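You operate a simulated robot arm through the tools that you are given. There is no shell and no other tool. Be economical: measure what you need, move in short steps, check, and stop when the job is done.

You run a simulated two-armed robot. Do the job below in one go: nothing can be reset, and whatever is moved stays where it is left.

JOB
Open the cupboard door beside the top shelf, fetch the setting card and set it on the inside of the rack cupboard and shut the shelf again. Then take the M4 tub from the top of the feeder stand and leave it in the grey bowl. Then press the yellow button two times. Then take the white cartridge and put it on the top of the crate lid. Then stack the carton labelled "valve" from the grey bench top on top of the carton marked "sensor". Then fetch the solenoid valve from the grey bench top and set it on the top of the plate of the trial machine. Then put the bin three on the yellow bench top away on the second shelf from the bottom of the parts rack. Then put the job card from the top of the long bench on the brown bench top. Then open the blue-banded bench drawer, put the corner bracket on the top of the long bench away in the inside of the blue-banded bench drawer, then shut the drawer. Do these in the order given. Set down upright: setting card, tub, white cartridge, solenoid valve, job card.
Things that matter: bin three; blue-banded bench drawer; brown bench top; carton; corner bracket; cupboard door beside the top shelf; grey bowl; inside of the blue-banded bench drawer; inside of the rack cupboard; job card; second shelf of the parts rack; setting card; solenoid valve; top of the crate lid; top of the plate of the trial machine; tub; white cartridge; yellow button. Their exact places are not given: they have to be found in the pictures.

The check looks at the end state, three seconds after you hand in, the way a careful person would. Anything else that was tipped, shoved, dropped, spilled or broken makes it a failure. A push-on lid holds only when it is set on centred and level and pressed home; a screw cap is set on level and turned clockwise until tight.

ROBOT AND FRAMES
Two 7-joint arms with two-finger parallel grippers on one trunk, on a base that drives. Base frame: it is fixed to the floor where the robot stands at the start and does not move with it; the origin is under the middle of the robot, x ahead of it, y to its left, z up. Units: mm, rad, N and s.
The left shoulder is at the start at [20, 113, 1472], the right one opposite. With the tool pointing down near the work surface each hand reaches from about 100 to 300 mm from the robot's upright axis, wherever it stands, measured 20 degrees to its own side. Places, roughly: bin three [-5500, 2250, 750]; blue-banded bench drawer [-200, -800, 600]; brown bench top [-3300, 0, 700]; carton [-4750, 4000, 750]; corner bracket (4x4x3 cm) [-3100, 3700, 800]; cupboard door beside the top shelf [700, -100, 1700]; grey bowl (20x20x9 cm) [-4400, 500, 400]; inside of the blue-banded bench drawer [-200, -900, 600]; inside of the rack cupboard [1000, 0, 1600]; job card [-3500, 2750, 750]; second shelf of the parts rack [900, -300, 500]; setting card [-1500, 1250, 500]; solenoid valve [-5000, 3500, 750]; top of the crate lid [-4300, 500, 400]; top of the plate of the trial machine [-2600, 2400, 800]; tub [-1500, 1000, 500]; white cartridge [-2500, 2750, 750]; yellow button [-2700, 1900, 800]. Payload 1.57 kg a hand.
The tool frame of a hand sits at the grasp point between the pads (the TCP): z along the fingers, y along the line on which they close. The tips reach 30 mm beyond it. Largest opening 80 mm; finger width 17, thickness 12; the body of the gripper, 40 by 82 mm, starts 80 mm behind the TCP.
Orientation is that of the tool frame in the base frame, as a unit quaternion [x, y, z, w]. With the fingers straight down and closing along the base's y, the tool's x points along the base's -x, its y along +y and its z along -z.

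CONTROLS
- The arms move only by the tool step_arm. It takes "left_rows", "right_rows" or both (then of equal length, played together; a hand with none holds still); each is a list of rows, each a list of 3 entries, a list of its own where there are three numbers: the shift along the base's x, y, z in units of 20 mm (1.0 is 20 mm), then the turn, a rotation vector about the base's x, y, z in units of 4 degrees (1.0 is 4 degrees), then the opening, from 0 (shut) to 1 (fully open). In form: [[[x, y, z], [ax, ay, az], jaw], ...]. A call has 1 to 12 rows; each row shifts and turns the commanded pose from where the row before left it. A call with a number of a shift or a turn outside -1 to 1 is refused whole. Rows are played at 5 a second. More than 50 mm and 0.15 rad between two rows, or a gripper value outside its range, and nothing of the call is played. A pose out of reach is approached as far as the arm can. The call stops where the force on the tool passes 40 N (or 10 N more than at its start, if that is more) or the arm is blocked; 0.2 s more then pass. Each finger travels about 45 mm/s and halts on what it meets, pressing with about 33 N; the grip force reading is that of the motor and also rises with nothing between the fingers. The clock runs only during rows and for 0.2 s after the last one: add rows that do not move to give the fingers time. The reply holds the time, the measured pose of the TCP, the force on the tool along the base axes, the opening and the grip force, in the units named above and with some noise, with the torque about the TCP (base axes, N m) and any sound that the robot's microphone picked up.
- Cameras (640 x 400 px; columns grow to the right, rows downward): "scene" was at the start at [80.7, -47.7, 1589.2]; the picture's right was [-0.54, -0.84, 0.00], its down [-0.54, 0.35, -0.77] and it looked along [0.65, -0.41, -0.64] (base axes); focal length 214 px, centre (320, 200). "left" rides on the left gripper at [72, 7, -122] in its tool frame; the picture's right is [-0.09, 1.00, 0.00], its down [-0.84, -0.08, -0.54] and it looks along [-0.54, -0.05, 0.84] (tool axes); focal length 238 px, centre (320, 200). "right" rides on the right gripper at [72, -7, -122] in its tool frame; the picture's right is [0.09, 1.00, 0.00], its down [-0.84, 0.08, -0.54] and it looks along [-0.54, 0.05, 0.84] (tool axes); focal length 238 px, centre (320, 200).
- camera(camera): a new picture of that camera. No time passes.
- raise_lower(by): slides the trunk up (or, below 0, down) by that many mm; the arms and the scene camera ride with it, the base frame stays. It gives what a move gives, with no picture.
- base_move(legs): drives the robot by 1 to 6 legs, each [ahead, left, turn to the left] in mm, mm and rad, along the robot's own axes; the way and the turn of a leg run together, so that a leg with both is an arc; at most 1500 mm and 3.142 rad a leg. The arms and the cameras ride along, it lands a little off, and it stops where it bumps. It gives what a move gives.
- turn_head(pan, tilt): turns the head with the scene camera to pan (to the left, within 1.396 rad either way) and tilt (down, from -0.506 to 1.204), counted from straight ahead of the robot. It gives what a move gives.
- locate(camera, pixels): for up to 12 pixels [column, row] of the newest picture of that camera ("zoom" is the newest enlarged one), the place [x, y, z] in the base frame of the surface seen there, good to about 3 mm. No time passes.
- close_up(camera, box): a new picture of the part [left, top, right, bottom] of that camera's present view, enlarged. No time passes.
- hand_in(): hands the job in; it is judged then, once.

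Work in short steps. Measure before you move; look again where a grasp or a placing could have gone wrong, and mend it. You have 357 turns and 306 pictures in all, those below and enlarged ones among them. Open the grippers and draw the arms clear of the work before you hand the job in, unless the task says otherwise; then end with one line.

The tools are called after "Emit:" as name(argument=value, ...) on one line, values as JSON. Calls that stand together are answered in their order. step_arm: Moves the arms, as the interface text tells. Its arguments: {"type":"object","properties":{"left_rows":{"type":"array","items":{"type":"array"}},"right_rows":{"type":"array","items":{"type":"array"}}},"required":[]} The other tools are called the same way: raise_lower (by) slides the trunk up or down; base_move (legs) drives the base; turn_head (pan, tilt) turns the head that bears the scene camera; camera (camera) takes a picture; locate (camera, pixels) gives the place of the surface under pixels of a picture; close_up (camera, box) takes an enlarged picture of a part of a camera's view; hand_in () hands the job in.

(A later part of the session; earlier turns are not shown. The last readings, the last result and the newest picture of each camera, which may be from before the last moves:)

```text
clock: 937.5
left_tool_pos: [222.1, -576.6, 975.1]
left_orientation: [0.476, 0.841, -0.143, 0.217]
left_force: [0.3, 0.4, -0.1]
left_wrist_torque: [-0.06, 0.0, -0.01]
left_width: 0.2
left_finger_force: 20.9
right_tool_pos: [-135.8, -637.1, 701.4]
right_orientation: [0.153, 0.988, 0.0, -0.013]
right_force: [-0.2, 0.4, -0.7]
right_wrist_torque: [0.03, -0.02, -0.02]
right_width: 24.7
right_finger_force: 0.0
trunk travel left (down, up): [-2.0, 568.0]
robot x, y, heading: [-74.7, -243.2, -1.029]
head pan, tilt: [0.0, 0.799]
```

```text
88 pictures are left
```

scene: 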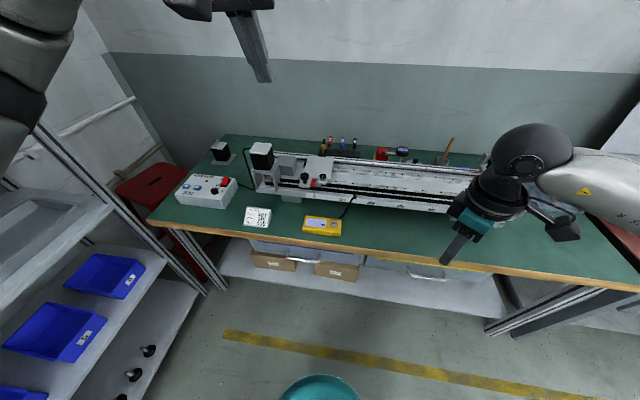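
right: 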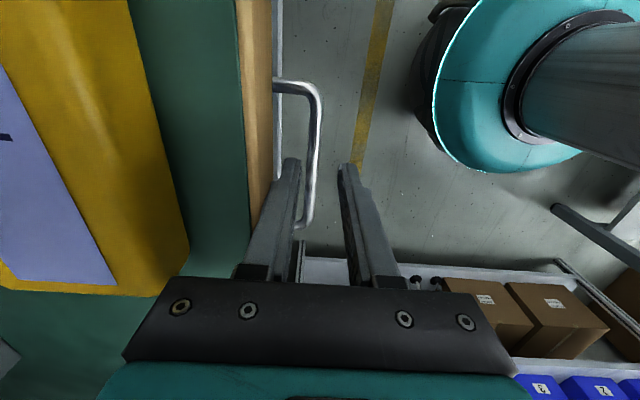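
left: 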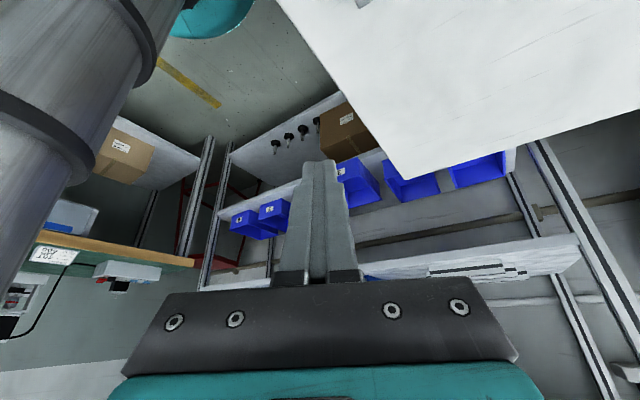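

The bar passes between the fingertips. Lower 35 mm with the arm.

Emit:
step_arm(right_rows=[[[0, 0, -0.6], [0, 0, 0], 0.32], [[0, 0, -0.6], [0, 0, 0], 0.32], [[0, 0, -0.5], [0, 0, 0], 0.32], [[0, 0, 0], [0, 0, 0], 0.32]])

Emit:
camera(camera="right")

```text
clock: 938.5
left_tool_pos: [222.2, -578.3, 974.2]
left_orientation: [0.476, 0.84, -0.142, 0.217]
left_force: [-0.5, 0.1, 0.5]
left_wrist_torque: [0.03, 0.02, -0.01]
left_width: 0.0
left_finger_force: 21.4
right_tool_pos: [-136.0, -635.2, 666.7]
right_orientation: [0.154, 0.988, 0.0, -0.013]
right_force: [-0.4, 0.3, -0.6]
right_wrist_torque: [0.03, 0.0, -0.01]
right_width: 25.8
right_finger_force: 0.1
trunk travel left (down, up): [-2.0, 568.0]
robot x, y, heading: [-78.4, -244.4, -1.034]
head pan, tilt: [0.0, 0.799]
```

```text
87 pictures are left
```

right: 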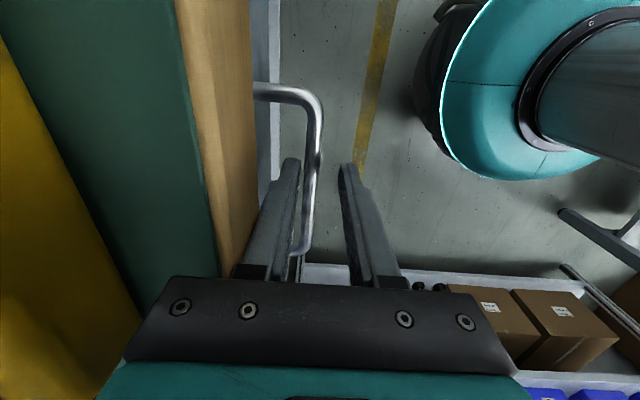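

The bar is caged between the fingers. Pull the drawer by driving outward 230 mm.

Emit:
base_move(legs=[[-66, 75, 0], [-92, 105, 0]])

Emit:
turn_head(pan=-0.7, tilt=0.9)

Emit:
camera(camera="scene")

```text
clock: 940.6
left_tool_pos: [295.5, -353.7, 975.5]
left_orientation: [0.476, 0.841, -0.142, 0.217]
left_force: [0.6, 0.2, -0.5]
left_wrist_torque: [0.0, 0.0, -0.01]
left_width: 0.0
left_finger_force: 21.3
right_tool_pos: [-60.6, -411.2, 669.4]
right_orientation: [0.153, 0.988, 0.0, -0.011]
right_force: [0.4, 1.2, 1.0]
right_wrist_torque: [-0.01, -0.01, -0.02]
right_width: 25.2
right_finger_force: 0.0
trunk travel left (down, up): [-2.0, 568.0]
robot x, y, heading: [-0.5, -19.0, -1.03]
head pan, tilt: [0.0, 0.799]
```

```text
clock: 941.6
left_tool_pos: [296.8, -352.5, 974.4]
left_orientation: [0.475, 0.841, -0.143, 0.217]
left_force: [-0.1, -0.5, 0.1]
left_wrist_torque: [0.01, 0.0, 0.0]
left_width: 0.2
left_finger_force: 21.2
right_tool_pos: [-61.4, -411.8, 668.0]
right_orientation: [0.153, 0.988, 0.001, -0.011]
right_force: [1.2, 0.5, -0.5]
right_wrist_torque: [-0.01, 0.01, 0.01]
right_width: 25.2
right_finger_force: 0.2
trunk travel left (down, up): [-2.0, 568.0]
robot x, y, heading: [-3.9, -17.8, -1.032]
head pan, tilt: [-0.7, 0.901]
```

```text
86 pictures are left
```

scene: 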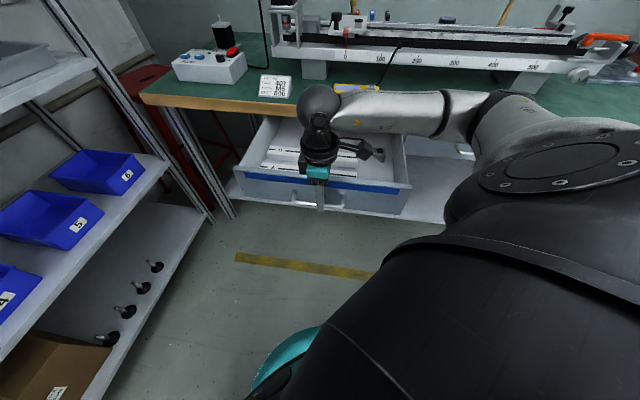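

The drawer is open ~235 mm. I lift the hand off the handle and look into the drawer for a free spot.

Emit:
raise_lower(by=300)

Emit:
camera(camera="right")

Emit:
close_up(camera="scene", box=[210, 170, 430, 310])

```text
clock: 944.6
left_tool_pos: [296.8, -353.8, 1275.4]
left_orientation: [0.476, 0.84, -0.142, 0.217]
left_force: [-0.5, 0.8, -0.1]
left_wrist_torque: [0.02, -0.01, -0.01]
left_width: 0.0
left_finger_force: 21.5
right_tool_pos: [-62.1, -412.2, 967.9]
right_orientation: [0.153, 0.988, 0.0, -0.011]
right_force: [0.1, -0.7, 0.2]
right_wrist_torque: [0.0, 0.0, 0.0]
right_width: 25.4
right_finger_force: 0.0
trunk travel left (down, up): [-302.0, 268.0]
robot x, y, heading: [-2.6, -23.1, -1.027]
head pan, tilt: [-0.7, 0.901]
```

```text
85 pictures are left
```

right: 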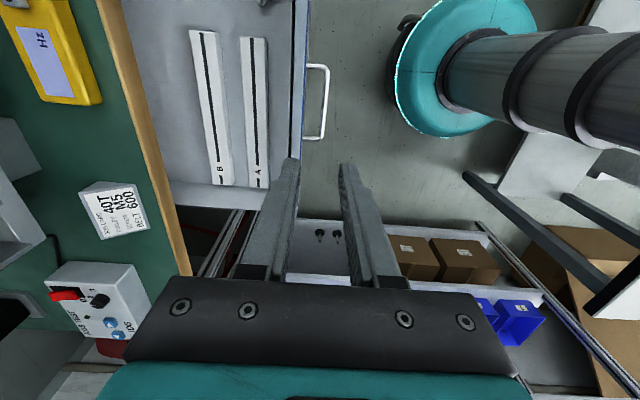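

```text
2.86 times, centred on (320, 240) of scene
```

zoom: 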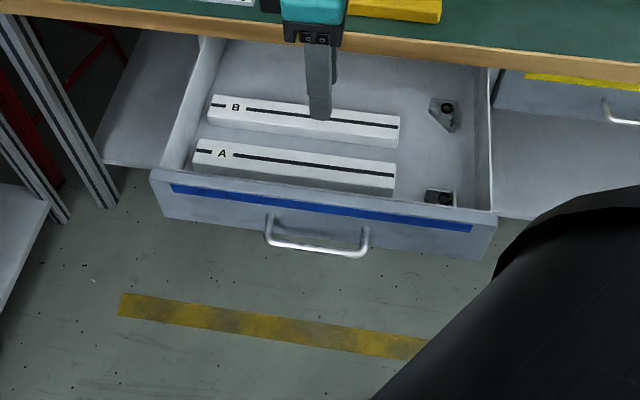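

Free floor remains between/behind the parts. Locate spots and the drawer floor height.

Emit:
locate(camera="zoom", pixels=[[430, 155], [465, 155], [375, 85], [250, 75], [445, 110], [440, 195], [400, 75], [490, 190], [165, 180], [320, 215], [450, 85], [480, 100]])

```text
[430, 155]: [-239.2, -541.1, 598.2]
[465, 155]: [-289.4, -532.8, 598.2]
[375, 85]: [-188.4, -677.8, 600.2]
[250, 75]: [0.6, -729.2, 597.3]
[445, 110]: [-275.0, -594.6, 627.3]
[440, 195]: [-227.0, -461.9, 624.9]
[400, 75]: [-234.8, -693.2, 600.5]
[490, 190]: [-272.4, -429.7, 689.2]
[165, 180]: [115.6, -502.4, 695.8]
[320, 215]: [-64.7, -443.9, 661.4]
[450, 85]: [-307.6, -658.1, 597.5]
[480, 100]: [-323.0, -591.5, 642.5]
```

Drawer floor z≈598; a free spot lies at ≈(-255,-532). Now fetch the corner bracket: drive to the long bench's north-west side.

Emit:
base_move(legs=[[0, 0, 1.03], [-1200, 290, 0], [-1350, 480, 0], [-1350, 200, 0], [-400, 950, 0], [200, 1200, 0]])

Emit:
base_move(legs=[[210, 560, 0], [0, 0, -0.31]])

Emit:
turn_head(pan=0.1, tilt=0.6)

Emit:
camera(camera="scene")

```text
clock: 977.4
left_tool_pos: [-3528.7, 3291.6, 1274.8]
left_orientation: [0.032, 0.965, -0.025, 0.257]
left_force: [-0.4, -0.3, -0.9]
left_wrist_torque: [-0.01, 0.01, 0.04]
left_width: 0.0
left_finger_force: 21.1
right_tool_pos: [-3685.6, 2964.9, 967.9]
right_orientation: [-0.321, 0.947, -0.005, -0.011]
right_force: [-0.6, -0.8, -0.4]
right_wrist_torque: [-0.01, 0.03, 0.01]
right_width: 25.6
right_finger_force: 0.1
trunk travel left (down, up): [-302.0, 268.0]
robot x, y, heading: [-3975.3, 3237.0, -0.068]
head pan, tilt: [-0.7, 0.901]
```

```text
clock: 981.8
left_tool_pos: [-3289.1, 3693.4, 1275.2]
left_orientation: [0.181, 0.949, -0.064, 0.251]
left_force: [0.3, 0.5, 0.0]
left_wrist_torque: [-0.02, -0.03, 0.03]
left_width: 0.1
left_finger_force: 21.5
right_tool_pos: [-3538.7, 3429.8, 967.9]
right_orientation: [-0.171, 0.985, -0.003, -0.011]
right_force: [-0.2, -0.7, 0.9]
right_wrist_torque: [-0.04, 0.0, 0.02]
right_width: 25.6
right_finger_force: 0.0
trunk travel left (down, up): [-302.0, 268.0]
robot x, y, heading: [-3731.2, 3777.9, -0.376]
head pan, tilt: [-0.7, 0.901]
```

```text
clock: 982.9
left_tool_pos: [-3288.6, 3693.1, 1274.4]
left_orientation: [0.182, 0.949, -0.066, 0.251]
left_force: [0.8, -0.5, 0.5]
left_wrist_torque: [-0.01, 0.0, -0.01]
left_width: 0.0
left_finger_force: 21.3
right_tool_pos: [-3538.6, 3431.7, 967.4]
right_orientation: [-0.171, 0.985, -0.002, -0.011]
right_force: [-0.4, -1.1, -0.2]
right_wrist_torque: [0.0, 0.0, -0.03]
right_width: 25.7
right_finger_force: 0.1
trunk travel left (down, up): [-302.0, 268.0]
robot x, y, heading: [-3727.7, 3778.0, -0.378]
head pan, tilt: [0.099, 0.6]
```

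```text
83 pictures are left
```

scene: 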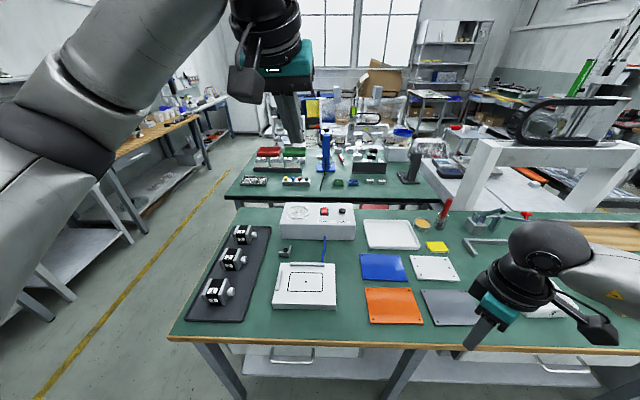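

A small part stands at (286,251). Zoom.

Emit:
close_up(camera="scene", box=[200, 195, 360, 315])

Emit:
locate(camera="scene", pixels=[[285, 248], [281, 252], [290, 252], [286, 257], [170, 335], [400, 345], [210, 208], [300, 300], [325, 240], [270, 290]])

```text
3.33 times, centred on (280, 255) of scene
```

zoom: 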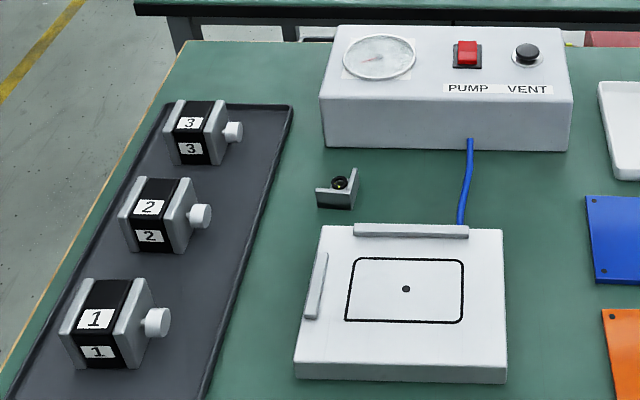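

```text
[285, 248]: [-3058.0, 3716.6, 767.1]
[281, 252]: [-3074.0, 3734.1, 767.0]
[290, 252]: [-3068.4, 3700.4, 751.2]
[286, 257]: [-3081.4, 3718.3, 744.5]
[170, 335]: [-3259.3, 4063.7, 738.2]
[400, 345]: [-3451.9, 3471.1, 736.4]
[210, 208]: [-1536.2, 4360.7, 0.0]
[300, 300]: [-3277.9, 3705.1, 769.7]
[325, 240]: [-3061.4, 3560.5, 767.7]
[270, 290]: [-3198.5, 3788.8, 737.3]
```

Bracket at ≈(-3068,3717), 40 mm size. I turn the base to 0.72 and move to (-3565,3880) for the sideways reach, raise the hand, and yaw -35°.

Emit:
base_move(legs=[[0, 0, 1.098], [180, -33, 0]])

Emit:
step_arm(right_rows=[[[0.2, -0.3, 0.5], [0, 0, -0.9], 1], [[0.2, -0.3, 0.5], [0, 0, -0.9], 1], [[0.2, -0.3, 0.5], [0, 0, -0.9], 1], [[0.2, -0.3, 0.5], [0, 0, -0.9], 1], [[0.4, -0.8, 0], [0, 0, -0.9], 1], [[0.4, -0.8, 0], [0, 0, -0.9], 1], [[0.4, -0.8, 0], [0, 0, -0.9], 1], [[0.4, -0.8, 0], [0, 0, -0.9], 1], [[0.4, -0.8, 0], [0, 0, -0.9], 1], [[0.4, -0.8, 0], [0, 0, 0], 1]])

Emit:
camera(camera="right")

```text
clock: 987.2
left_tool_pos: [-3291.2, 4217.4, 1274.7]
left_orientation: [-0.335, 0.906, 0.075, 0.248]
left_force: [0.3, 0.8, 0.7]
left_wrist_torque: [0.02, 0.0, -0.01]
left_width: 0.0
left_finger_force: 21.1
right_tool_pos: [-3174.3, 3874.1, 966.9]
right_orientation: [-0.655, 0.756, -0.009, -0.008]
right_force: [0.4, 0.4, 0.0]
right_wrist_torque: [0.0, 0.05, -0.02]
right_width: 25.8
right_finger_force: 0.0
trunk travel left (down, up): [-302.0, 268.0]
robot x, y, heading: [-3573.0, 3871.5, 0.705]
head pan, tilt: [0.099, 0.6]
```

```text
clock: 989.4
left_tool_pos: [-3291.2, 4218.8, 1274.9]
left_orientation: [-0.335, 0.906, 0.074, 0.249]
left_force: [-0.4, 0.0, -0.3]
left_wrist_torque: [0.0, -0.02, 0.04]
left_width: 0.0
left_finger_force: 21.4
right_tool_pos: [-3112.3, 3752.8, 1007.1]
right_orientation: [-0.418, 0.909, -0.006, -0.01]
right_force: [-0.8, 0.8, 0.3]
right_wrist_torque: [0.01, -0.01, 0.0]
right_width: 80.1
right_finger_force: 0.0
trunk travel left (down, up): [-302.0, 268.0]
robot x, y, heading: [-3571.5, 3869.4, 0.706]
head pan, tilt: [0.099, 0.6]
```

```text
81 pictures are left
```

right: 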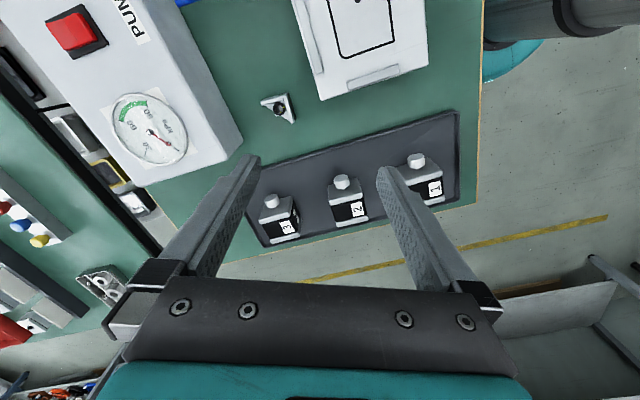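

Bracket visible at (279,107). Zoom for its shape and orientation.

Emit:
close_up(camera="right", box=[245, 75, 315, 140])

Emit:
locate(camera="right", pixels=[[264, 102], [284, 96], [290, 120], [279, 107], [270, 113], [275, 100]])

```text
6.15 times, centred on (280, 108) of right
```

zoom: 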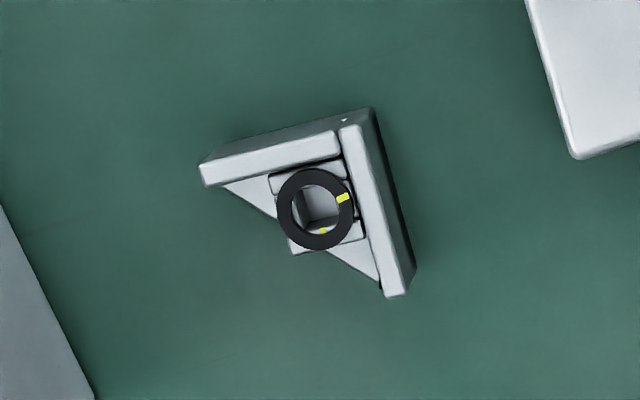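

```text
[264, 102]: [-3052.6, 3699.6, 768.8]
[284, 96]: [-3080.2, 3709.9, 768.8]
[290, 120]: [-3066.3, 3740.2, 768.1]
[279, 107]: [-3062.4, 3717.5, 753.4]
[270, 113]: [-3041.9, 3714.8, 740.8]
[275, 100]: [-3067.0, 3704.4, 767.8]
```

It's an L-bracket; I'll squeeze its west wall lengthwise (closing az 66°), which needs a -74° yaw (the reach-friendly direction). Yaw and centre over (-3073,3725).

Emit:
step_arm(right_rows=[[[0, 0, 0], [0, 0, -1], 1], [[0, 0, 0], [0, 0, -1], 1], [[0, 0, 0], [0, 0, -1], 1], [[0, 0, 0], [0, 0, -1], 1], [[0, 0, 0], [0, 0, -1], 1], [[0, 0, 0], [0, 0, -1], 1], [[0, 0, 0], [0, 0, -1], 1], [[0, 0, 0], [0, 0, -1], 1], [[0, 0, 0], [0, 0, -1], 1], [[0, 0, 0], [0, 0, -1], 1], [[0, 0, 0], [0, 0, -1], 1], [[0, 0, 0], [0, 0, -1], 1]])

Emit:
step_arm(right_rows=[[[0.3, -0.2, 0], [0, 0, -1], 1], [[0.3, -0.2, 0], [0, 0, -1], 1], [[0.3, -0.2, 0], [0, 0, -1], 1], [[0.3, -0.2, 0], [0, 0, -1], 1], [[0.3, -0.2, 0], [0, 0, -1], 1], [[0.3, -0.2, 0], [0, 0, -1], 1], [[0.15, -0.2, 0], [0, 0, -0.5], 1]])

Emit:
raise_lower(by=-130)

Emit:
camera(camera="right")

```text
clock: 992.0
left_tool_pos: [-3291.4, 4218.6, 1275.2]
left_orientation: [-0.334, 0.906, 0.073, 0.249]
left_force: [0.1, -0.1, 0.4]
left_wrist_torque: [0.02, -0.02, -0.02]
left_width: 0.0
left_finger_force: 21.8
right_tool_pos: [-3112.3, 3755.3, 1008.9]
right_orientation: [-0.011, 1.0, -0.001, -0.011]
right_force: [-0.2, 0.3, -0.1]
right_wrist_torque: [0.0, -0.01, -0.01]
right_width: 80.1
right_finger_force: 0.0
trunk travel left (down, up): [-302.0, 268.0]
robot x, y, heading: [-3572.5, 3869.6, 0.705]
head pan, tilt: [0.099, 0.6]
```

```text
clock: 993.6
left_tool_pos: [-3292.2, 4217.7, 1274.1]
left_orientation: [-0.334, 0.906, 0.073, 0.249]
left_force: [-0.7, -0.8, -0.4]
left_wrist_torque: [-0.01, 0.04, -0.01]
left_width: 0.0
left_finger_force: 21.2
right_tool_pos: [-3072.1, 3725.7, 1007.0]
right_orientation: [0.213, 0.977, 0.002, -0.011]
right_force: [-0.4, -0.5, -0.5]
right_wrist_torque: [-0.03, 0.0, -0.02]
right_width: 80.3
right_finger_force: 0.1
trunk travel left (down, up): [-302.0, 268.0]
robot x, y, heading: [-3573.7, 3870.1, 0.708]
head pan, tilt: [0.099, 0.6]
```

```text
clock: 995.2
left_tool_pos: [-3291.2, 4217.2, 1144.7]
left_orientation: [-0.334, 0.906, 0.073, 0.249]
left_force: [0.2, 1.1, -0.1]
left_wrist_torque: [-0.04, -0.01, -0.04]
left_width: 0.0
left_finger_force: 21.5
right_tool_pos: [-3073.5, 3725.7, 877.2]
right_orientation: [0.212, 0.977, 0.001, -0.011]
right_force: [-0.3, 0.7, 0.1]
right_wrist_torque: [0.01, 0.01, -0.02]
right_width: 80.1
right_finger_force: 0.0
trunk travel left (down, up): [-172.0, 398.0]
robot x, y, heading: [-3573.3, 3869.9, 0.707]
head pan, tilt: [0.099, 0.6]
```

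```text
79 pictures are left
```

right: 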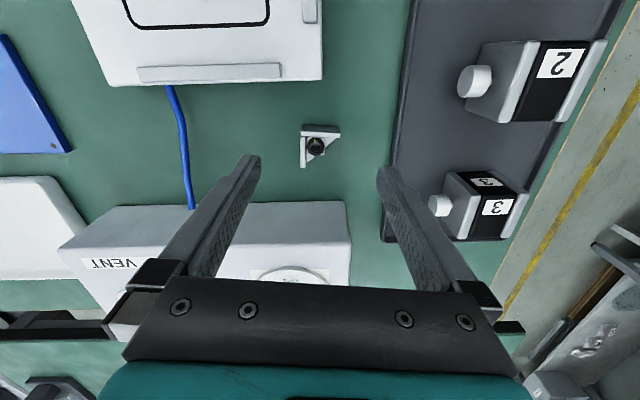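

Bracket is square to the jaws. Lower 103 mm and check.

Emit:
raise_lower(by=-80)

Emit:
camera(camera="right")

```text
clock: 996.3
left_tool_pos: [-3291.1, 4217.8, 1065.4]
left_orientation: [-0.335, 0.906, 0.074, 0.249]
left_force: [-1.0, -0.7, -0.4]
left_wrist_torque: [-0.04, -0.02, 0.0]
left_width: 0.0
left_finger_force: 21.2
right_tool_pos: [-3072.3, 3726.1, 798.5]
right_orientation: [0.213, 0.977, 0.001, -0.011]
right_force: [0.1, 0.4, -0.1]
right_wrist_torque: [-0.01, -0.01, -0.04]
right_width: 79.9
right_finger_force: 0.0
trunk travel left (down, up): [-92.0, 478.0]
robot x, y, heading: [-3570.6, 3871.2, 0.699]
head pan, tilt: [0.099, 0.6]
```

```text
78 pictures are left
```

right: 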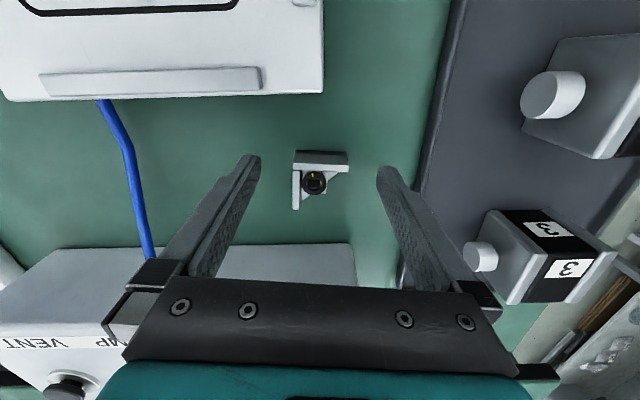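

Wall B lines up with the fingertips. Lower 25 mm more and grip.

Emit:
raise_lower(by=-25)

Emit:
step_arm(right_rows=[[[0, 0, 0], [0, 0, 0], 0.6], [[0, 0, 0], [0, 0, 0], 0.3], [[0, 0, 0], [0, 0, 0], 0.2], [[0, 0, 0], [0, 0, 0], 0.2], [[0, 0, 0], [0, 0, 0], 0.2]])

Emit:
raise_lower(by=80)

Emit:
camera(camera="right")

```text
clock: 997.0
left_tool_pos: [-3291.3, 4216.4, 1040.8]
left_orientation: [-0.334, 0.906, 0.073, 0.249]
left_force: [0.2, -0.2, -1.4]
left_wrist_torque: [-0.02, -0.03, 0.0]
left_width: 0.0
left_finger_force: 21.2
right_tool_pos: [-3072.1, 3725.5, 772.0]
right_orientation: [0.213, 0.977, 0.002, -0.012]
right_force: [0.5, 0.3, -0.8]
right_wrist_torque: [0.02, 0.0, -0.01]
right_width: 80.1
right_finger_force: 0.0
trunk travel left (down, up): [-67.0, 503.0]
robot x, y, heading: [-3571.8, 3868.5, 0.709]
head pan, tilt: [0.099, 0.6]
```

```text
clock: 998.2
left_tool_pos: [-3292.5, 4217.3, 1040.6]
left_orientation: [-0.334, 0.906, 0.074, 0.249]
left_force: [-0.2, -0.2, -1.3]
left_wrist_torque: [0.01, -0.02, 0.02]
left_width: 0.1
left_finger_force: 21.6
right_tool_pos: [-3071.7, 3726.4, 773.0]
right_orientation: [0.213, 0.977, 0.002, -0.012]
right_force: [0.3, 0.8, 0.5]
right_wrist_torque: [0.01, 0.01, 0.02]
right_width: 39.2
right_finger_force: 32.8
trunk travel left (down, up): [-67.0, 503.0]
robot x, y, heading: [-3574.2, 3867.6, 0.704]
head pan, tilt: [0.099, 0.6]
```

```text
clock: 999.4
left_tool_pos: [-3292.3, 4217.4, 1119.4]
left_orientation: [-0.335, 0.906, 0.074, 0.248]
left_force: [1.0, 1.0, -0.5]
left_wrist_torque: [0.01, -0.02, 0.01]
left_width: 0.1
left_finger_force: 21.1
right_tool_pos: [-3071.3, 3726.1, 852.0]
right_orientation: [0.213, 0.977, 0.0, -0.011]
right_force: [0.2, -0.5, -0.1]
right_wrist_torque: [0.01, 0.01, 0.0]
right_width: 39.3
right_finger_force: 33.1
trunk travel left (down, up): [-147.0, 423.0]
robot x, y, heading: [-3568.5, 3869.6, 0.704]
head pan, tilt: [0.099, 0.6]
```

```text
77 pictures are left
```

right: 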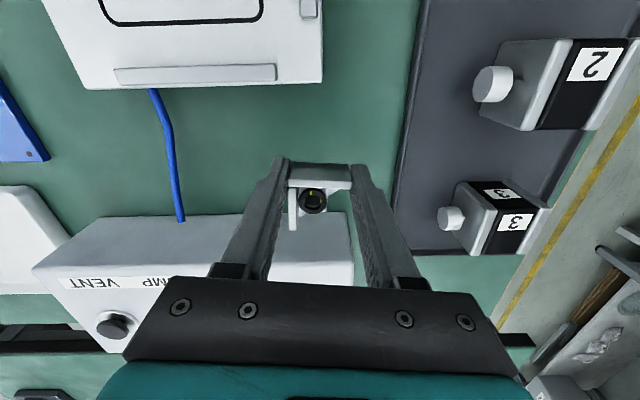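

Bracket held (39 mm). I raise, retract the hand to its travel pose, and drive back to the drawer.

Emit:
raise_lower(by=200)

Emit:
step_arm(right_rows=[[[-0.63, 0.93, 0], [0, 0, 0], 0.2], [[-0.63, 0.93, 0], [0, 0, 0], 0.2], [[-0.63, 0.93, 0], [0, 0, 0], 0.2], [[-0.63, 0.93, 0], [0, 0, 0], 0.2], [[-0.63, 0.93, 0], [0, 0, 0], 0.2], [[-0.63, 0.93, 0], [0, 0, 0], 0.2], [[-0.63, 0.93, 0], [0, 0, 0], 0.2], [[-0.63, 0.93, 0], [0, 0, 0], 0.2]])

Emit:
base_move(legs=[[-100, 0, 0], [0, 0, -0.704], [-330, -560, 0], [-220, -1200, 0], [350, -1000, 0], [1400, -200, 0]])

Emit:
base_move(legs=[[1350, -560, 0], [900, -250, 0], [0, 0, -1.026]])

Emit:
turn_head(pan=-0.6, tilt=0.9)

Emit:
camera(camera="scene")

```text
clock: 1001.6
left_tool_pos: [-3291.0, 4216.5, 1320.6]
left_orientation: [-0.335, 0.906, 0.074, 0.248]
left_force: [-0.4, -0.2, 0.1]
left_wrist_torque: [0.0, 0.04, 0.04]
left_width: 0.1
left_finger_force: 21.5
right_tool_pos: [-3072.8, 3726.4, 1053.2]
right_orientation: [0.213, 0.977, 0.001, -0.011]
right_force: [0.2, -0.1, -0.5]
right_wrist_torque: [0.02, -0.01, 0.05]
right_width: 39.0
right_finger_force: 32.9
trunk travel left (down, up): [-347.0, 223.0]
robot x, y, heading: [-3571.5, 3869.1, 0.704]
head pan, tilt: [0.099, 0.6]
```

```text
clock: 1003.4
left_tool_pos: [-3291.5, 4218.1, 1319.5]
left_orientation: [-0.335, 0.906, 0.074, 0.249]
left_force: [0.0, -0.1, -1.4]
left_wrist_torque: [0.0, -0.01, 0.02]
left_width: 0.3
left_finger_force: 21.2
right_tool_pos: [-3172.1, 3874.1, 1051.5]
right_orientation: [0.214, 0.977, 0.001, -0.011]
right_force: [0.5, 0.7, -0.6]
right_wrist_torque: [0.01, 0.01, -0.01]
right_width: 39.2
right_finger_force: 32.9
trunk travel left (down, up): [-347.0, 223.0]
robot x, y, heading: [-3573.6, 3867.0, 0.704]
head pan, tilt: [0.099, 0.6]
```

```text
clock: 1017.3
left_tool_pos: [-3730.0, 1902.0, 1319.9]
left_orientation: [-0.012, 0.966, -0.013, 0.258]
left_force: [-0.4, -0.1, 1.0]
left_wrist_torque: [0.0, -0.02, 0.01]
left_width: 0.0
left_finger_force: 21.7
right_tool_pos: [-3855.3, 1560.5, 1051.8]
right_orientation: [0.527, 0.85, 0.005, -0.013]
right_force: [0.3, 0.2, -1.2]
right_wrist_torque: [-0.04, 0.05, 0.0]
right_width: 38.8
right_finger_force: 32.5
trunk travel left (down, up): [-347.0, 223.0]
robot x, y, heading: [-4166.9, 1813.2, 0.021]
head pan, tilt: [0.099, 0.6]
stopped in leg 5: the robot was blocked; the commanded pose is now the measured one
```

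```text
clock: 1018.0
left_tool_pos: [-3730.9, 1904.5, 1320.4]
left_orientation: [-0.011, 0.966, -0.014, 0.258]
left_force: [0.3, 0.2, 0.2]
left_wrist_torque: [0.01, -0.02, 0.0]
left_width: 0.2
left_finger_force: 21.4
right_tool_pos: [-3856.1, 1561.8, 1051.5]
right_orientation: [0.528, 0.849, 0.004, -0.012]
right_force: [0.1, 0.7, -0.1]
right_wrist_torque: [0.0, 0.01, 0.03]
right_width: 39.1
right_finger_force: 33.0
trunk travel left (down, up): [-347.0, 223.0]
robot x, y, heading: [-4172.6, 1806.1, 0.018]
head pan, tilt: [0.099, 0.6]
stopped in leg 1: the robot was blocked; the commanded pose is now the measured one
```

```text
clock: 1019.0
left_tool_pos: [-3731.0, 1903.7, 1319.8]
left_orientation: [-0.012, 0.966, -0.014, 0.258]
left_force: [0.4, -0.2, -0.1]
left_wrist_torque: [0.0, -0.02, 0.02]
left_width: 0.2
left_finger_force: 22.1
right_tool_pos: [-3856.4, 1563.2, 1051.8]
right_orientation: [0.527, 0.85, 0.005, -0.012]
right_force: [-0.5, -0.4, -1.5]
right_wrist_torque: [-0.03, 0.0, -0.01]
right_width: 39.3
right_finger_force: 33.4
trunk travel left (down, up): [-347.0, 223.0]
robot x, y, heading: [-4167.2, 1810.9, 0.023]
head pan, tilt: [-0.6, 0.901]
```

```text
76 pictures are left
```

scene: 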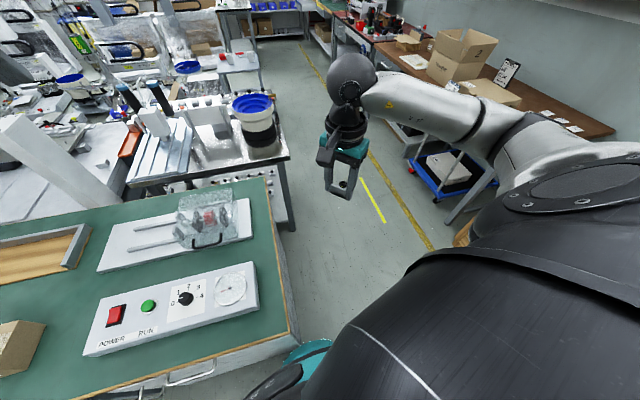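

Blocked at the long bench's corner (nothing disturbed). I step back 180 mm and route around it.

Emit:
base_move(legs=[[-190, 0, 0], [0, -820, 0], [1430, -190, 0], [1430, -450, 0], [1300, -430, 0]])

Emit:
base_move(legs=[[0, 0, -1.04]])

Emit:
camera(camera="scene")

```text
clock: 1044.7
left_tool_pos: [237.3, 55.2, 1321.1]
left_orientation: [-0.002, 0.966, -0.016, 0.258]
left_force: [0.0, -0.2, 0.0]
left_wrist_torque: [0.01, 0.02, 0.01]
left_width: 0.1
left_finger_force: 21.1
right_tool_pos: [104.5, -284.2, 1051.7]
right_orientation: [0.536, 0.844, 0.005, -0.012]
right_force: [0.5, -0.5, -0.5]
right_wrist_torque: [0.03, -0.04, 0.01]
right_width: 39.0
right_finger_force: 32.9
trunk travel left (down, up): [-347.0, 223.0]
robot x, y, heading: [-200.5, -34.3, -0.001]
head pan, tilt: [-0.6, 0.901]
```

```text
clock: 1047.7
left_tool_pos: [97.4, -363.6, 1319.1]
left_orientation: [0.472, 0.843, -0.14, 0.218]
left_force: [0.4, 0.2, 0.4]
left_wrist_torque: [0.0, 0.0, 0.0]
left_width: 0.3
left_finger_force: 21.2
right_tool_pos: [-260.8, -425.0, 1051.8]
right_orientation: [0.882, 0.471, 0.009, -0.008]
right_force: [-1.0, -0.4, 0.1]
right_wrist_torque: [-0.02, -0.01, 0.0]
right_width: 39.2
right_finger_force: 33.2
trunk travel left (down, up): [-347.0, 223.0]
robot x, y, heading: [-205.2, -31.9, -1.027]
head pan, tilt: [-0.6, 0.901]
```

```text
75 pictures are left
```

scene: 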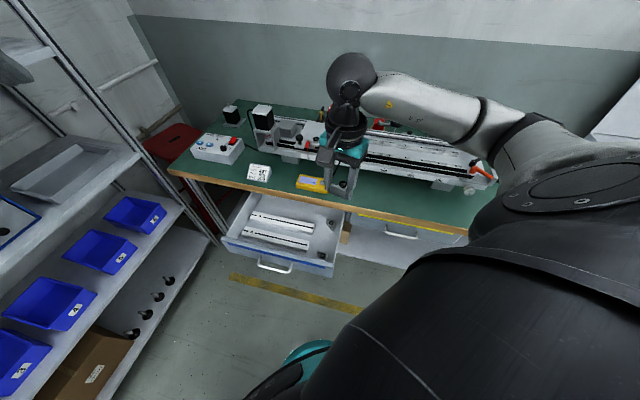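

The drawer is still open. I move the bracket over the free spot (-255,-532), lower by trunk and check.

Emit:
base_move(legs=[[95, -50, 0]])

Emit:
raise_lower(by=-310)

Emit:
camera(camera="right")

Emit:
close_up(camera="scene", box=[230, 170, 430, 310])

```text
clock: 1048.8
left_tool_pos: [101.7, -469.5, 1319.9]
left_orientation: [0.473, 0.843, -0.14, 0.216]
left_force: [0.4, 0.0, 0.1]
left_wrist_torque: [0.02, 0.0, 0.03]
left_width: 0.0
left_finger_force: 21.6
right_tool_pos: [-254.8, -531.4, 1050.2]
right_orientation: [0.882, 0.472, 0.011, -0.009]
right_force: [0.9, -0.3, -0.5]
right_wrist_torque: [0.04, -0.03, 0.0]
right_width: 39.4
right_finger_force: 32.6
trunk travel left (down, up): [-347.0, 223.0]
robot x, y, heading: [-194.2, -131.4, -1.03]
head pan, tilt: [-0.6, 0.901]
```

```text
clock: 1051.9
left_tool_pos: [103.5, -466.8, 1010.3]
left_orientation: [0.473, 0.843, -0.141, 0.216]
left_force: [-0.5, 0.7, -0.1]
left_wrist_torque: [0.0, 0.01, 0.03]
left_width: 0.0
left_finger_force: 21.1
right_tool_pos: [-255.2, -530.6, 741.4]
right_orientation: [0.882, 0.472, 0.011, -0.009]
right_force: [0.2, 0.3, 0.0]
right_wrist_torque: [-0.03, 0.0, -0.03]
right_width: 39.3
right_finger_force: 32.0
trunk travel left (down, up): [-37.0, 533.0]
robot x, y, heading: [-197.3, -136.0, -1.035]
head pan, tilt: [-0.6, 0.901]
```

```text
74 pictures are left
```

right: 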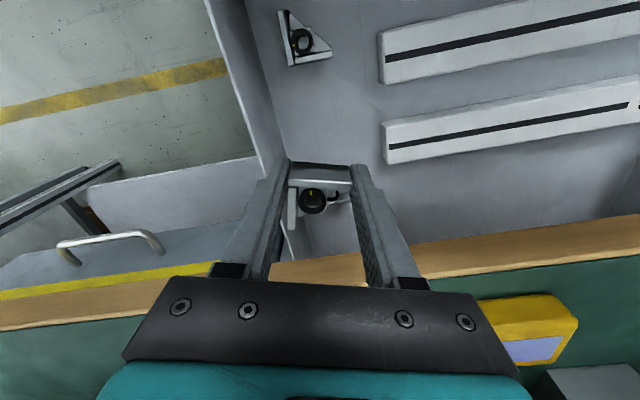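

```text
2.86 times, centred on (330, 240) of scene
```

zoom: 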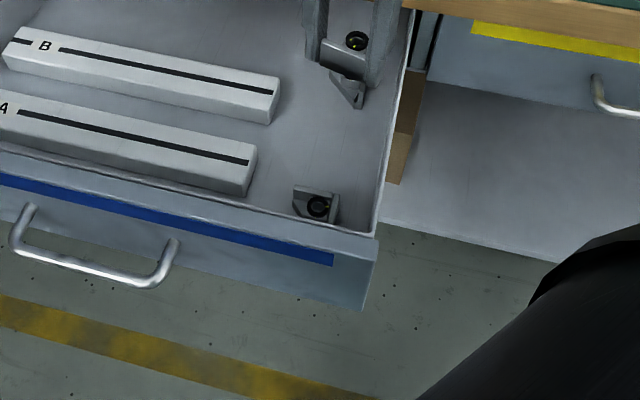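

The outer finger may be near the drawer's right wall. I locate the wall's rim and the bar end to centre between them.

Emit:
locate(camera="right", pixels=[[250, 90], [240, 90], [262, 140], [275, 145], [383, 140], [386, 158], [382, 60], [300, 40], [330, 60], [340, 110]])

```text
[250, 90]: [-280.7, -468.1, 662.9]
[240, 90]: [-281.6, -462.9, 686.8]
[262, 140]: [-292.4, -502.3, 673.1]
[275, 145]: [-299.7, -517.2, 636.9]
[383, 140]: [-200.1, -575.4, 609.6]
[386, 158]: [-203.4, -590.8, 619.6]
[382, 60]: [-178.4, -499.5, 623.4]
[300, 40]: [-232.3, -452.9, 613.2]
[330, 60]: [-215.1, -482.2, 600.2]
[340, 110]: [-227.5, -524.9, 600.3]
```

There is ~12 mm clearance to the wall and 39 mm to the bars, so I continue straight down to the drawer floor.

Emit:
raise_lower(by=-36)

Emit:
step_arm(right_rows=[[[0.1, 0, -0.8], [0, 0, 0], 0.2], [[0, 0, -0.8], [0, 0, 0], 0.2], [[0, 0, -0.8], [0, 0, 0], 0.2], [[0, 0, -0.8], [0, 0, 0], 0.2], [[0, 0, -0.25], [0, 0, 0], 0.2], [[0, 0, -0.15], [0, 0, 0], 0.2]])

```text
clock: 1052.7
left_tool_pos: [102.8, -469.1, 973.9]
left_orientation: [0.472, 0.843, -0.141, 0.218]
left_force: [0.2, 0.3, -0.7]
left_wrist_torque: [-0.02, 0.01, 0.0]
left_width: 0.0
left_finger_force: 21.4
right_tool_pos: [-255.7, -531.4, 705.3]
right_orientation: [0.882, 0.472, 0.01, -0.008]
right_force: [-0.3, 0.5, -0.6]
right_wrist_torque: [-0.01, -0.03, -0.04]
right_width: 39.3
right_finger_force: 32.6
trunk travel left (down, up): [-1.0, 569.0]
robot x, y, heading: [-196.6, -137.4, -1.031]
head pan, tilt: [-0.6, 0.901]
```

```text
clock: 1054.1
left_tool_pos: [103.3, -468.0, 973.5]
left_orientation: [0.472, 0.843, -0.14, 0.217]
left_force: [-0.6, -0.2, 0.3]
left_wrist_torque: [0.02, -0.01, 0.02]
left_width: 0.0
left_finger_force: 21.7
right_tool_pos: [-252.8, -530.9, 633.4]
right_orientation: [0.882, 0.472, 0.01, -0.009]
right_force: [0.3, 0.2, -0.5]
right_wrist_torque: [0.04, 0.04, -0.01]
right_width: 39.0
right_finger_force: 32.6
trunk travel left (down, up): [-1.0, 569.0]
robot x, y, heading: [-197.9, -136.3, -1.025]
head pan, tilt: [-0.6, 0.901]
```

A couple more millimetres to contact, then open slightly and rise.

Emit:
step_arm(right_rows=[[[0, 0, -0.1], [0, 0, 0], 0.2], [[0, 0, -0.08], [0, 0, 0], 0.2], [[0, 0, 0], [0, 0, 0], 0.55], [[0, 0, 0], [0, 0, 0], 0.58], [[0, 0, 0.8], [0, 0, 0], 0.58], [[0, 0, 0.8], [0, 0, 0], 0.58], [[0, 0, 0.8], [0, 0, 0], 0.58], [[0, 0, 0.8], [0, 0, 0], 0.58], [[0, 0, 0.8], [0, 0, 0], 0.58]])

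Emit:
raise_lower(by=200)

Emit:
camera(camera="right")

```text
clock: 1056.1
left_tool_pos: [104.0, -468.3, 974.3]
left_orientation: [0.473, 0.843, -0.141, 0.217]
left_force: [-0.6, 0.5, 0.3]
left_wrist_torque: [0.0, 0.0, -0.01]
left_width: 0.0
left_finger_force: 21.5
right_tool_pos: [-252.3, -530.4, 709.6]
right_orientation: [0.881, 0.472, 0.01, -0.008]
right_force: [-0.6, 1.4, 0.9]
right_wrist_torque: [0.01, 0.01, -0.02]
right_width: 46.2
right_finger_force: 0.0
trunk travel left (down, up): [-1.0, 569.0]
robot x, y, heading: [-199.6, -137.0, -1.025]
head pan, tilt: [-0.6, 0.901]
```

```text
clock: 1058.3
left_tool_pos: [103.4, -467.8, 1173.0]
left_orientation: [0.473, 0.843, -0.14, 0.217]
left_force: [-0.1, 0.2, 0.3]
left_wrist_torque: [0.03, -0.02, 0.0]
left_width: 0.0
left_finger_force: 21.4
right_tool_pos: [-253.1, -531.4, 909.5]
right_orientation: [0.882, 0.472, 0.01, -0.009]
right_force: [0.5, 0.6, 0.1]
right_wrist_torque: [0.0, -0.02, -0.01]
right_width: 46.6
right_finger_force: 0.0
trunk travel left (down, up): [-201.0, 369.0]
robot x, y, heading: [-195.5, -136.6, -1.027]
head pan, tilt: [-0.6, 0.901]
```

```text
72 pictures are left
```

right: 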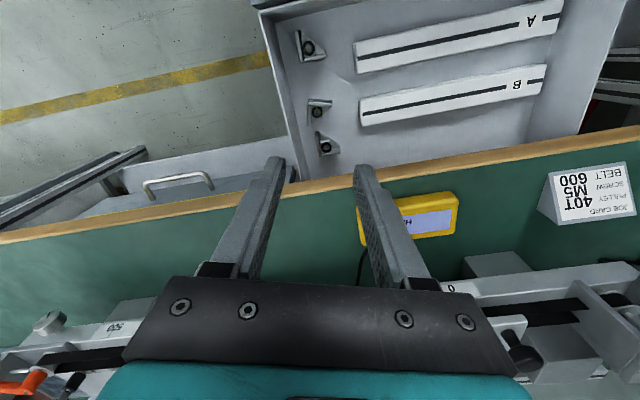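

Bracket lies in the drawer with the others. Now shut it: position the closed right fist in front of the handle.

Emit:
base_move(legs=[[-25, 250, 0]])

Emit:
step_arm(right_rows=[[[0, 0, 0], [0, 0, 0], 0], [[0, 0, 0], [0, 0, 0], 0], [[0, 0, 0], [0, 0, 0], 0]])

Emit:
raise_lower(by=-198)

Emit:
camera(camera="right")

```text
clock: 1060.1
left_tool_pos: [306.3, -315.7, 1173.4]
left_orientation: [0.472, 0.843, -0.141, 0.217]
left_force: [1.7, 0.4, 0.0]
left_wrist_torque: [0.0, -0.01, 0.0]
left_width: 0.0
left_finger_force: 21.3
right_tool_pos: [-50.5, -379.1, 909.2]
right_orientation: [0.881, 0.473, 0.01, -0.008]
right_force: [-0.4, -0.1, -0.3]
right_wrist_torque: [-0.03, 0.04, -0.03]
right_width: 46.3
right_finger_force: 0.0
trunk travel left (down, up): [-201.0, 369.0]
robot x, y, heading: [3.8, 13.9, -1.026]
head pan, tilt: [-0.6, 0.901]
```

```text
clock: 1060.9
left_tool_pos: [306.0, -316.6, 1174.3]
left_orientation: [0.472, 0.843, -0.14, 0.217]
left_force: [-1.1, -0.7, 0.2]
left_wrist_torque: [-0.01, 0.0, -0.01]
left_width: 0.0
left_finger_force: 21.3
right_tool_pos: [-49.5, -380.4, 910.0]
right_orientation: [0.881, 0.473, 0.01, -0.008]
right_force: [-0.4, -0.8, -0.1]
right_wrist_torque: [-0.01, 0.01, -0.01]
right_width: 0.0
right_finger_force: 13.6
trunk travel left (down, up): [-201.0, 369.0]
robot x, y, heading: [0.3, 15.9, -1.023]
head pan, tilt: [-0.6, 0.901]
```

```text
clock: 1063.1
left_tool_pos: [306.1, -315.6, 975.8]
left_orientation: [0.472, 0.843, -0.14, 0.217]
left_force: [-0.3, 0.2, 0.6]
left_wrist_torque: [0.01, 0.03, 0.02]
left_width: 0.0
left_finger_force: 21.5
right_tool_pos: [-50.1, -379.2, 711.3]
right_orientation: [0.881, 0.473, 0.01, -0.008]
right_force: [-0.8, 0.7, 0.9]
right_wrist_torque: [-0.01, 0.0, 0.01]
right_width: 0.1
right_finger_force: 21.1
trunk travel left (down, up): [-3.0, 567.0]
robot x, y, heading: [0.2, 15.8, -1.025]
head pan, tilt: [-0.6, 0.901]
```

```text
71 pictures are left
```

right: 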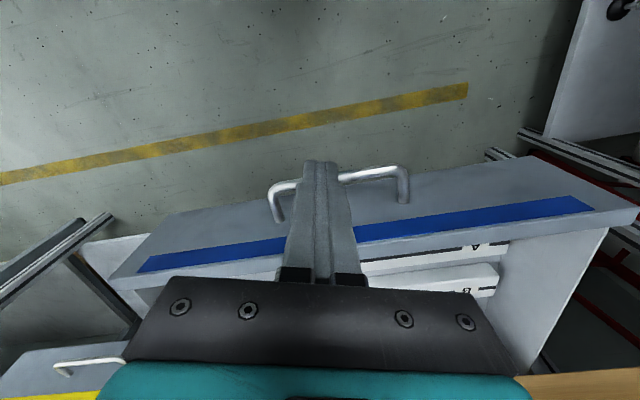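

The fist is ~36 mm outside the bar. Lower 56 mm and then push the drawer shut by driving inward.

Emit:
step_arm(right_rows=[[[0, 0, -0.8], [0, 0, 0], 0], [[0, 0, -0.8], [0, 0, 0], 0], [[0, 0, -0.8], [0, 0, 0], 0], [[0, 0, -0.4], [0, 0, 0], 0]])

Emit:
base_move(legs=[[66, -76, 0], [66, -76, 0], [40, -46, 0]])

Emit:
camera(camera="scene")

```text
clock: 1064.1
left_tool_pos: [305.7, -315.3, 976.0]
left_orientation: [0.472, 0.843, -0.14, 0.217]
left_force: [0.2, 0.4, 0.0]
left_wrist_torque: [-0.03, 0.0, -0.01]
left_width: 0.0
left_finger_force: 21.7
right_tool_pos: [-49.9, -380.0, 654.8]
right_orientation: [0.881, 0.473, 0.01, -0.008]
right_force: [-0.6, -0.4, -0.3]
right_wrist_torque: [-0.01, 0.02, 0.05]
right_width: 0.0
right_finger_force: 21.1
trunk travel left (down, up): [-3.0, 567.0]
robot x, y, heading: [3.9, 15.4, -1.021]
head pan, tilt: [-0.6, 0.901]
```

```text
clock: 1066.6
left_tool_pos: [225.8, -559.5, 975.7]
left_orientation: [0.473, 0.843, -0.14, 0.216]
left_force: [-0.1, -0.3, -0.3]
left_wrist_torque: [0.03, -0.03, 0.0]
left_width: 0.3
left_finger_force: 21.4
right_tool_pos: [-128.3, -617.1, 654.9]
right_orientation: [0.879, 0.476, 0.013, -0.014]
right_force: [0.0, 0.4, 0.3]
right_wrist_torque: [-0.01, 0.05, -0.01]
right_width: 0.2
right_finger_force: 21.5
trunk travel left (down, up): [-3.0, 567.0]
robot x, y, heading: [-73.2, -228.3, -1.023]
head pan, tilt: [-0.6, 0.901]
stopped in leg 3: the force on the tool passed its limit at 54 N (the readings are from after the stop); the commanded pose is now the measured one
```

```text
70 pictures are left
```

scene: 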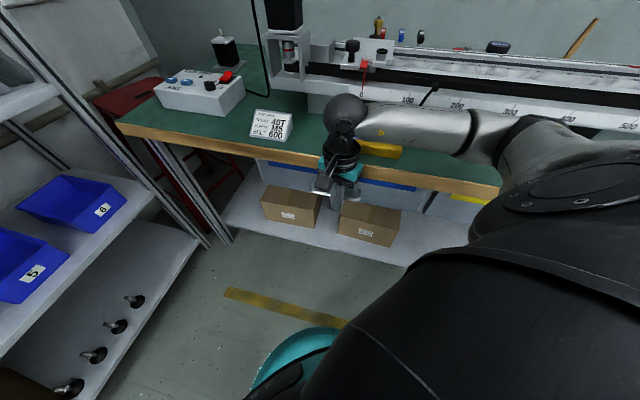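

Drawer stopped at its end (54 N). I lift off, back away and verify the handle position against the start (-131,-639).

Emit:
base_move(legs=[[-50, 58, 0]])

Emit:
raise_lower(by=330)

Emit:
base_move(legs=[[-110, 100, 0], [0, 0, -0.55]])

Emit:
turn_head(pan=-0.1, tilt=0.85)

Emit:
camera(camera="scene")

```text
clock: 1067.7
left_tool_pos: [250.2, -486.5, 976.3]
left_orientation: [0.473, 0.842, -0.141, 0.216]
left_force: [-0.2, -0.6, 0.0]
left_wrist_torque: [-0.01, 0.0, -0.01]
left_width: 0.0
left_finger_force: 21.0
right_tool_pos: [-104.7, -544.5, 654.9]
right_orientation: [0.879, 0.476, 0.013, -0.014]
right_force: [0.6, -0.3, -0.4]
right_wrist_torque: [0.0, 0.0, 0.02]
right_width: 0.0
right_finger_force: 21.4
trunk travel left (down, up): [-3.0, 567.0]
robot x, y, heading: [-51.5, -153.4, -1.027]
head pan, tilt: [-0.6, 0.901]
```

```text
clock: 1070.9
left_tool_pos: [250.5, -485.9, 1306.2]
left_orientation: [0.473, 0.842, -0.14, 0.216]
left_force: [-0.1, 0.7, -0.5]
left_wrist_torque: [0.0, -0.01, -0.01]
left_width: 0.1
left_finger_force: 20.7
right_tool_pos: [-104.7, -544.2, 985.3]
right_orientation: [0.879, 0.476, 0.014, -0.015]
right_force: [1.3, 0.9, -0.5]
right_wrist_torque: [0.0, -0.01, -0.01]
right_width: 0.0
right_finger_force: 21.0
trunk travel left (down, up): [-333.0, 237.0]
robot x, y, heading: [-52.8, -157.4, -1.026]
head pan, tilt: [-0.6, 0.901]
```

```text
clock: 1073.8
left_tool_pos: [59.4, -449.2, 1306.2]
left_orientation: [0.684, 0.682, -0.195, 0.169]
left_force: [1.4, 0.1, 0.3]
left_wrist_torque: [0.0, 0.01, -0.01]
left_width: 0.1
left_finger_force: 21.4
right_tool_pos: [-273.5, -312.6, 983.7]
right_orientation: [0.976, 0.219, 0.017, -0.009]
right_force: [0.3, -0.4, 0.1]
right_wrist_torque: [0.0, 0.04, 0.05]
right_width: 0.0
right_finger_force: 21.4
trunk travel left (down, up): [-333.0, 237.0]
robot x, y, heading: [-22.2, -11.2, -1.576]
head pan, tilt: [-0.6, 0.901]
```

```text
clock: 1074.8
left_tool_pos: [59.6, -449.4, 1306.1]
left_orientation: [0.686, 0.681, -0.193, 0.17]
left_force: [0.4, 0.1, -0.1]
left_wrist_torque: [-0.02, -0.05, 0.03]
left_width: 0.3
left_finger_force: 20.8
right_tool_pos: [-272.5, -311.5, 984.6]
right_orientation: [0.975, 0.219, 0.017, -0.01]
right_force: [-0.1, 0.0, -0.5]
right_wrist_torque: [-0.02, 0.0, 0.02]
right_width: 0.0
right_finger_force: 20.8
trunk travel left (down, up): [-333.0, 237.0]
robot x, y, heading: [-19.6, -6.9, -1.579]
head pan, tilt: [-0.099, 0.85]
```

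```text
69 pictures are left
```

scene: 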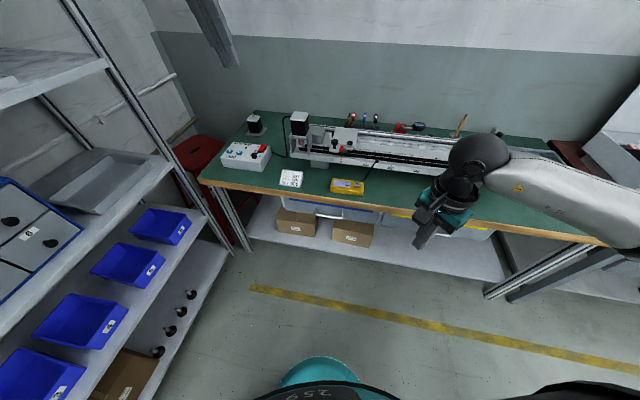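

The drawer looks shut. Confirm the handle position with a zoom.

Emit:
close_up(camera="scene", box=[260, 180, 440, 250])

```text
3.56 times, centred on (350, 215) of scene
```

zoom: 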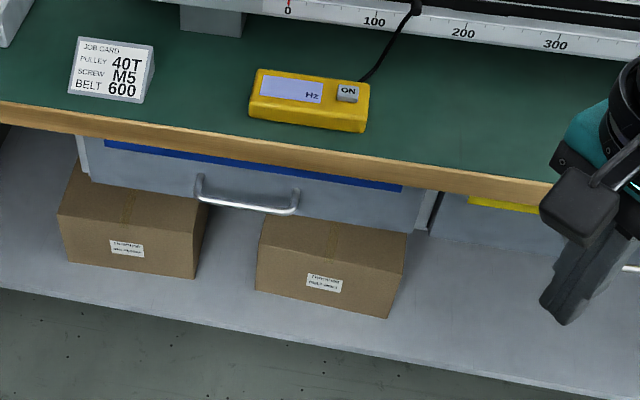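

Emit:
locate(camera="zoom", pixels=[[245, 209], [220, 204], [280, 210], [150, 175], [330, 205], [410, 220], [470, 225], [250, 165]])

```text
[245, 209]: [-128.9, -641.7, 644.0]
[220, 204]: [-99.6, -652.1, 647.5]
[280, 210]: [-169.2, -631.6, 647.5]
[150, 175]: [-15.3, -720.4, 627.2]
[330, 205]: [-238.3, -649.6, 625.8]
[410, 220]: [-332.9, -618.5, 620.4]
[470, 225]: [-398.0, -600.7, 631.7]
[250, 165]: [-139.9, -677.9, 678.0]
```

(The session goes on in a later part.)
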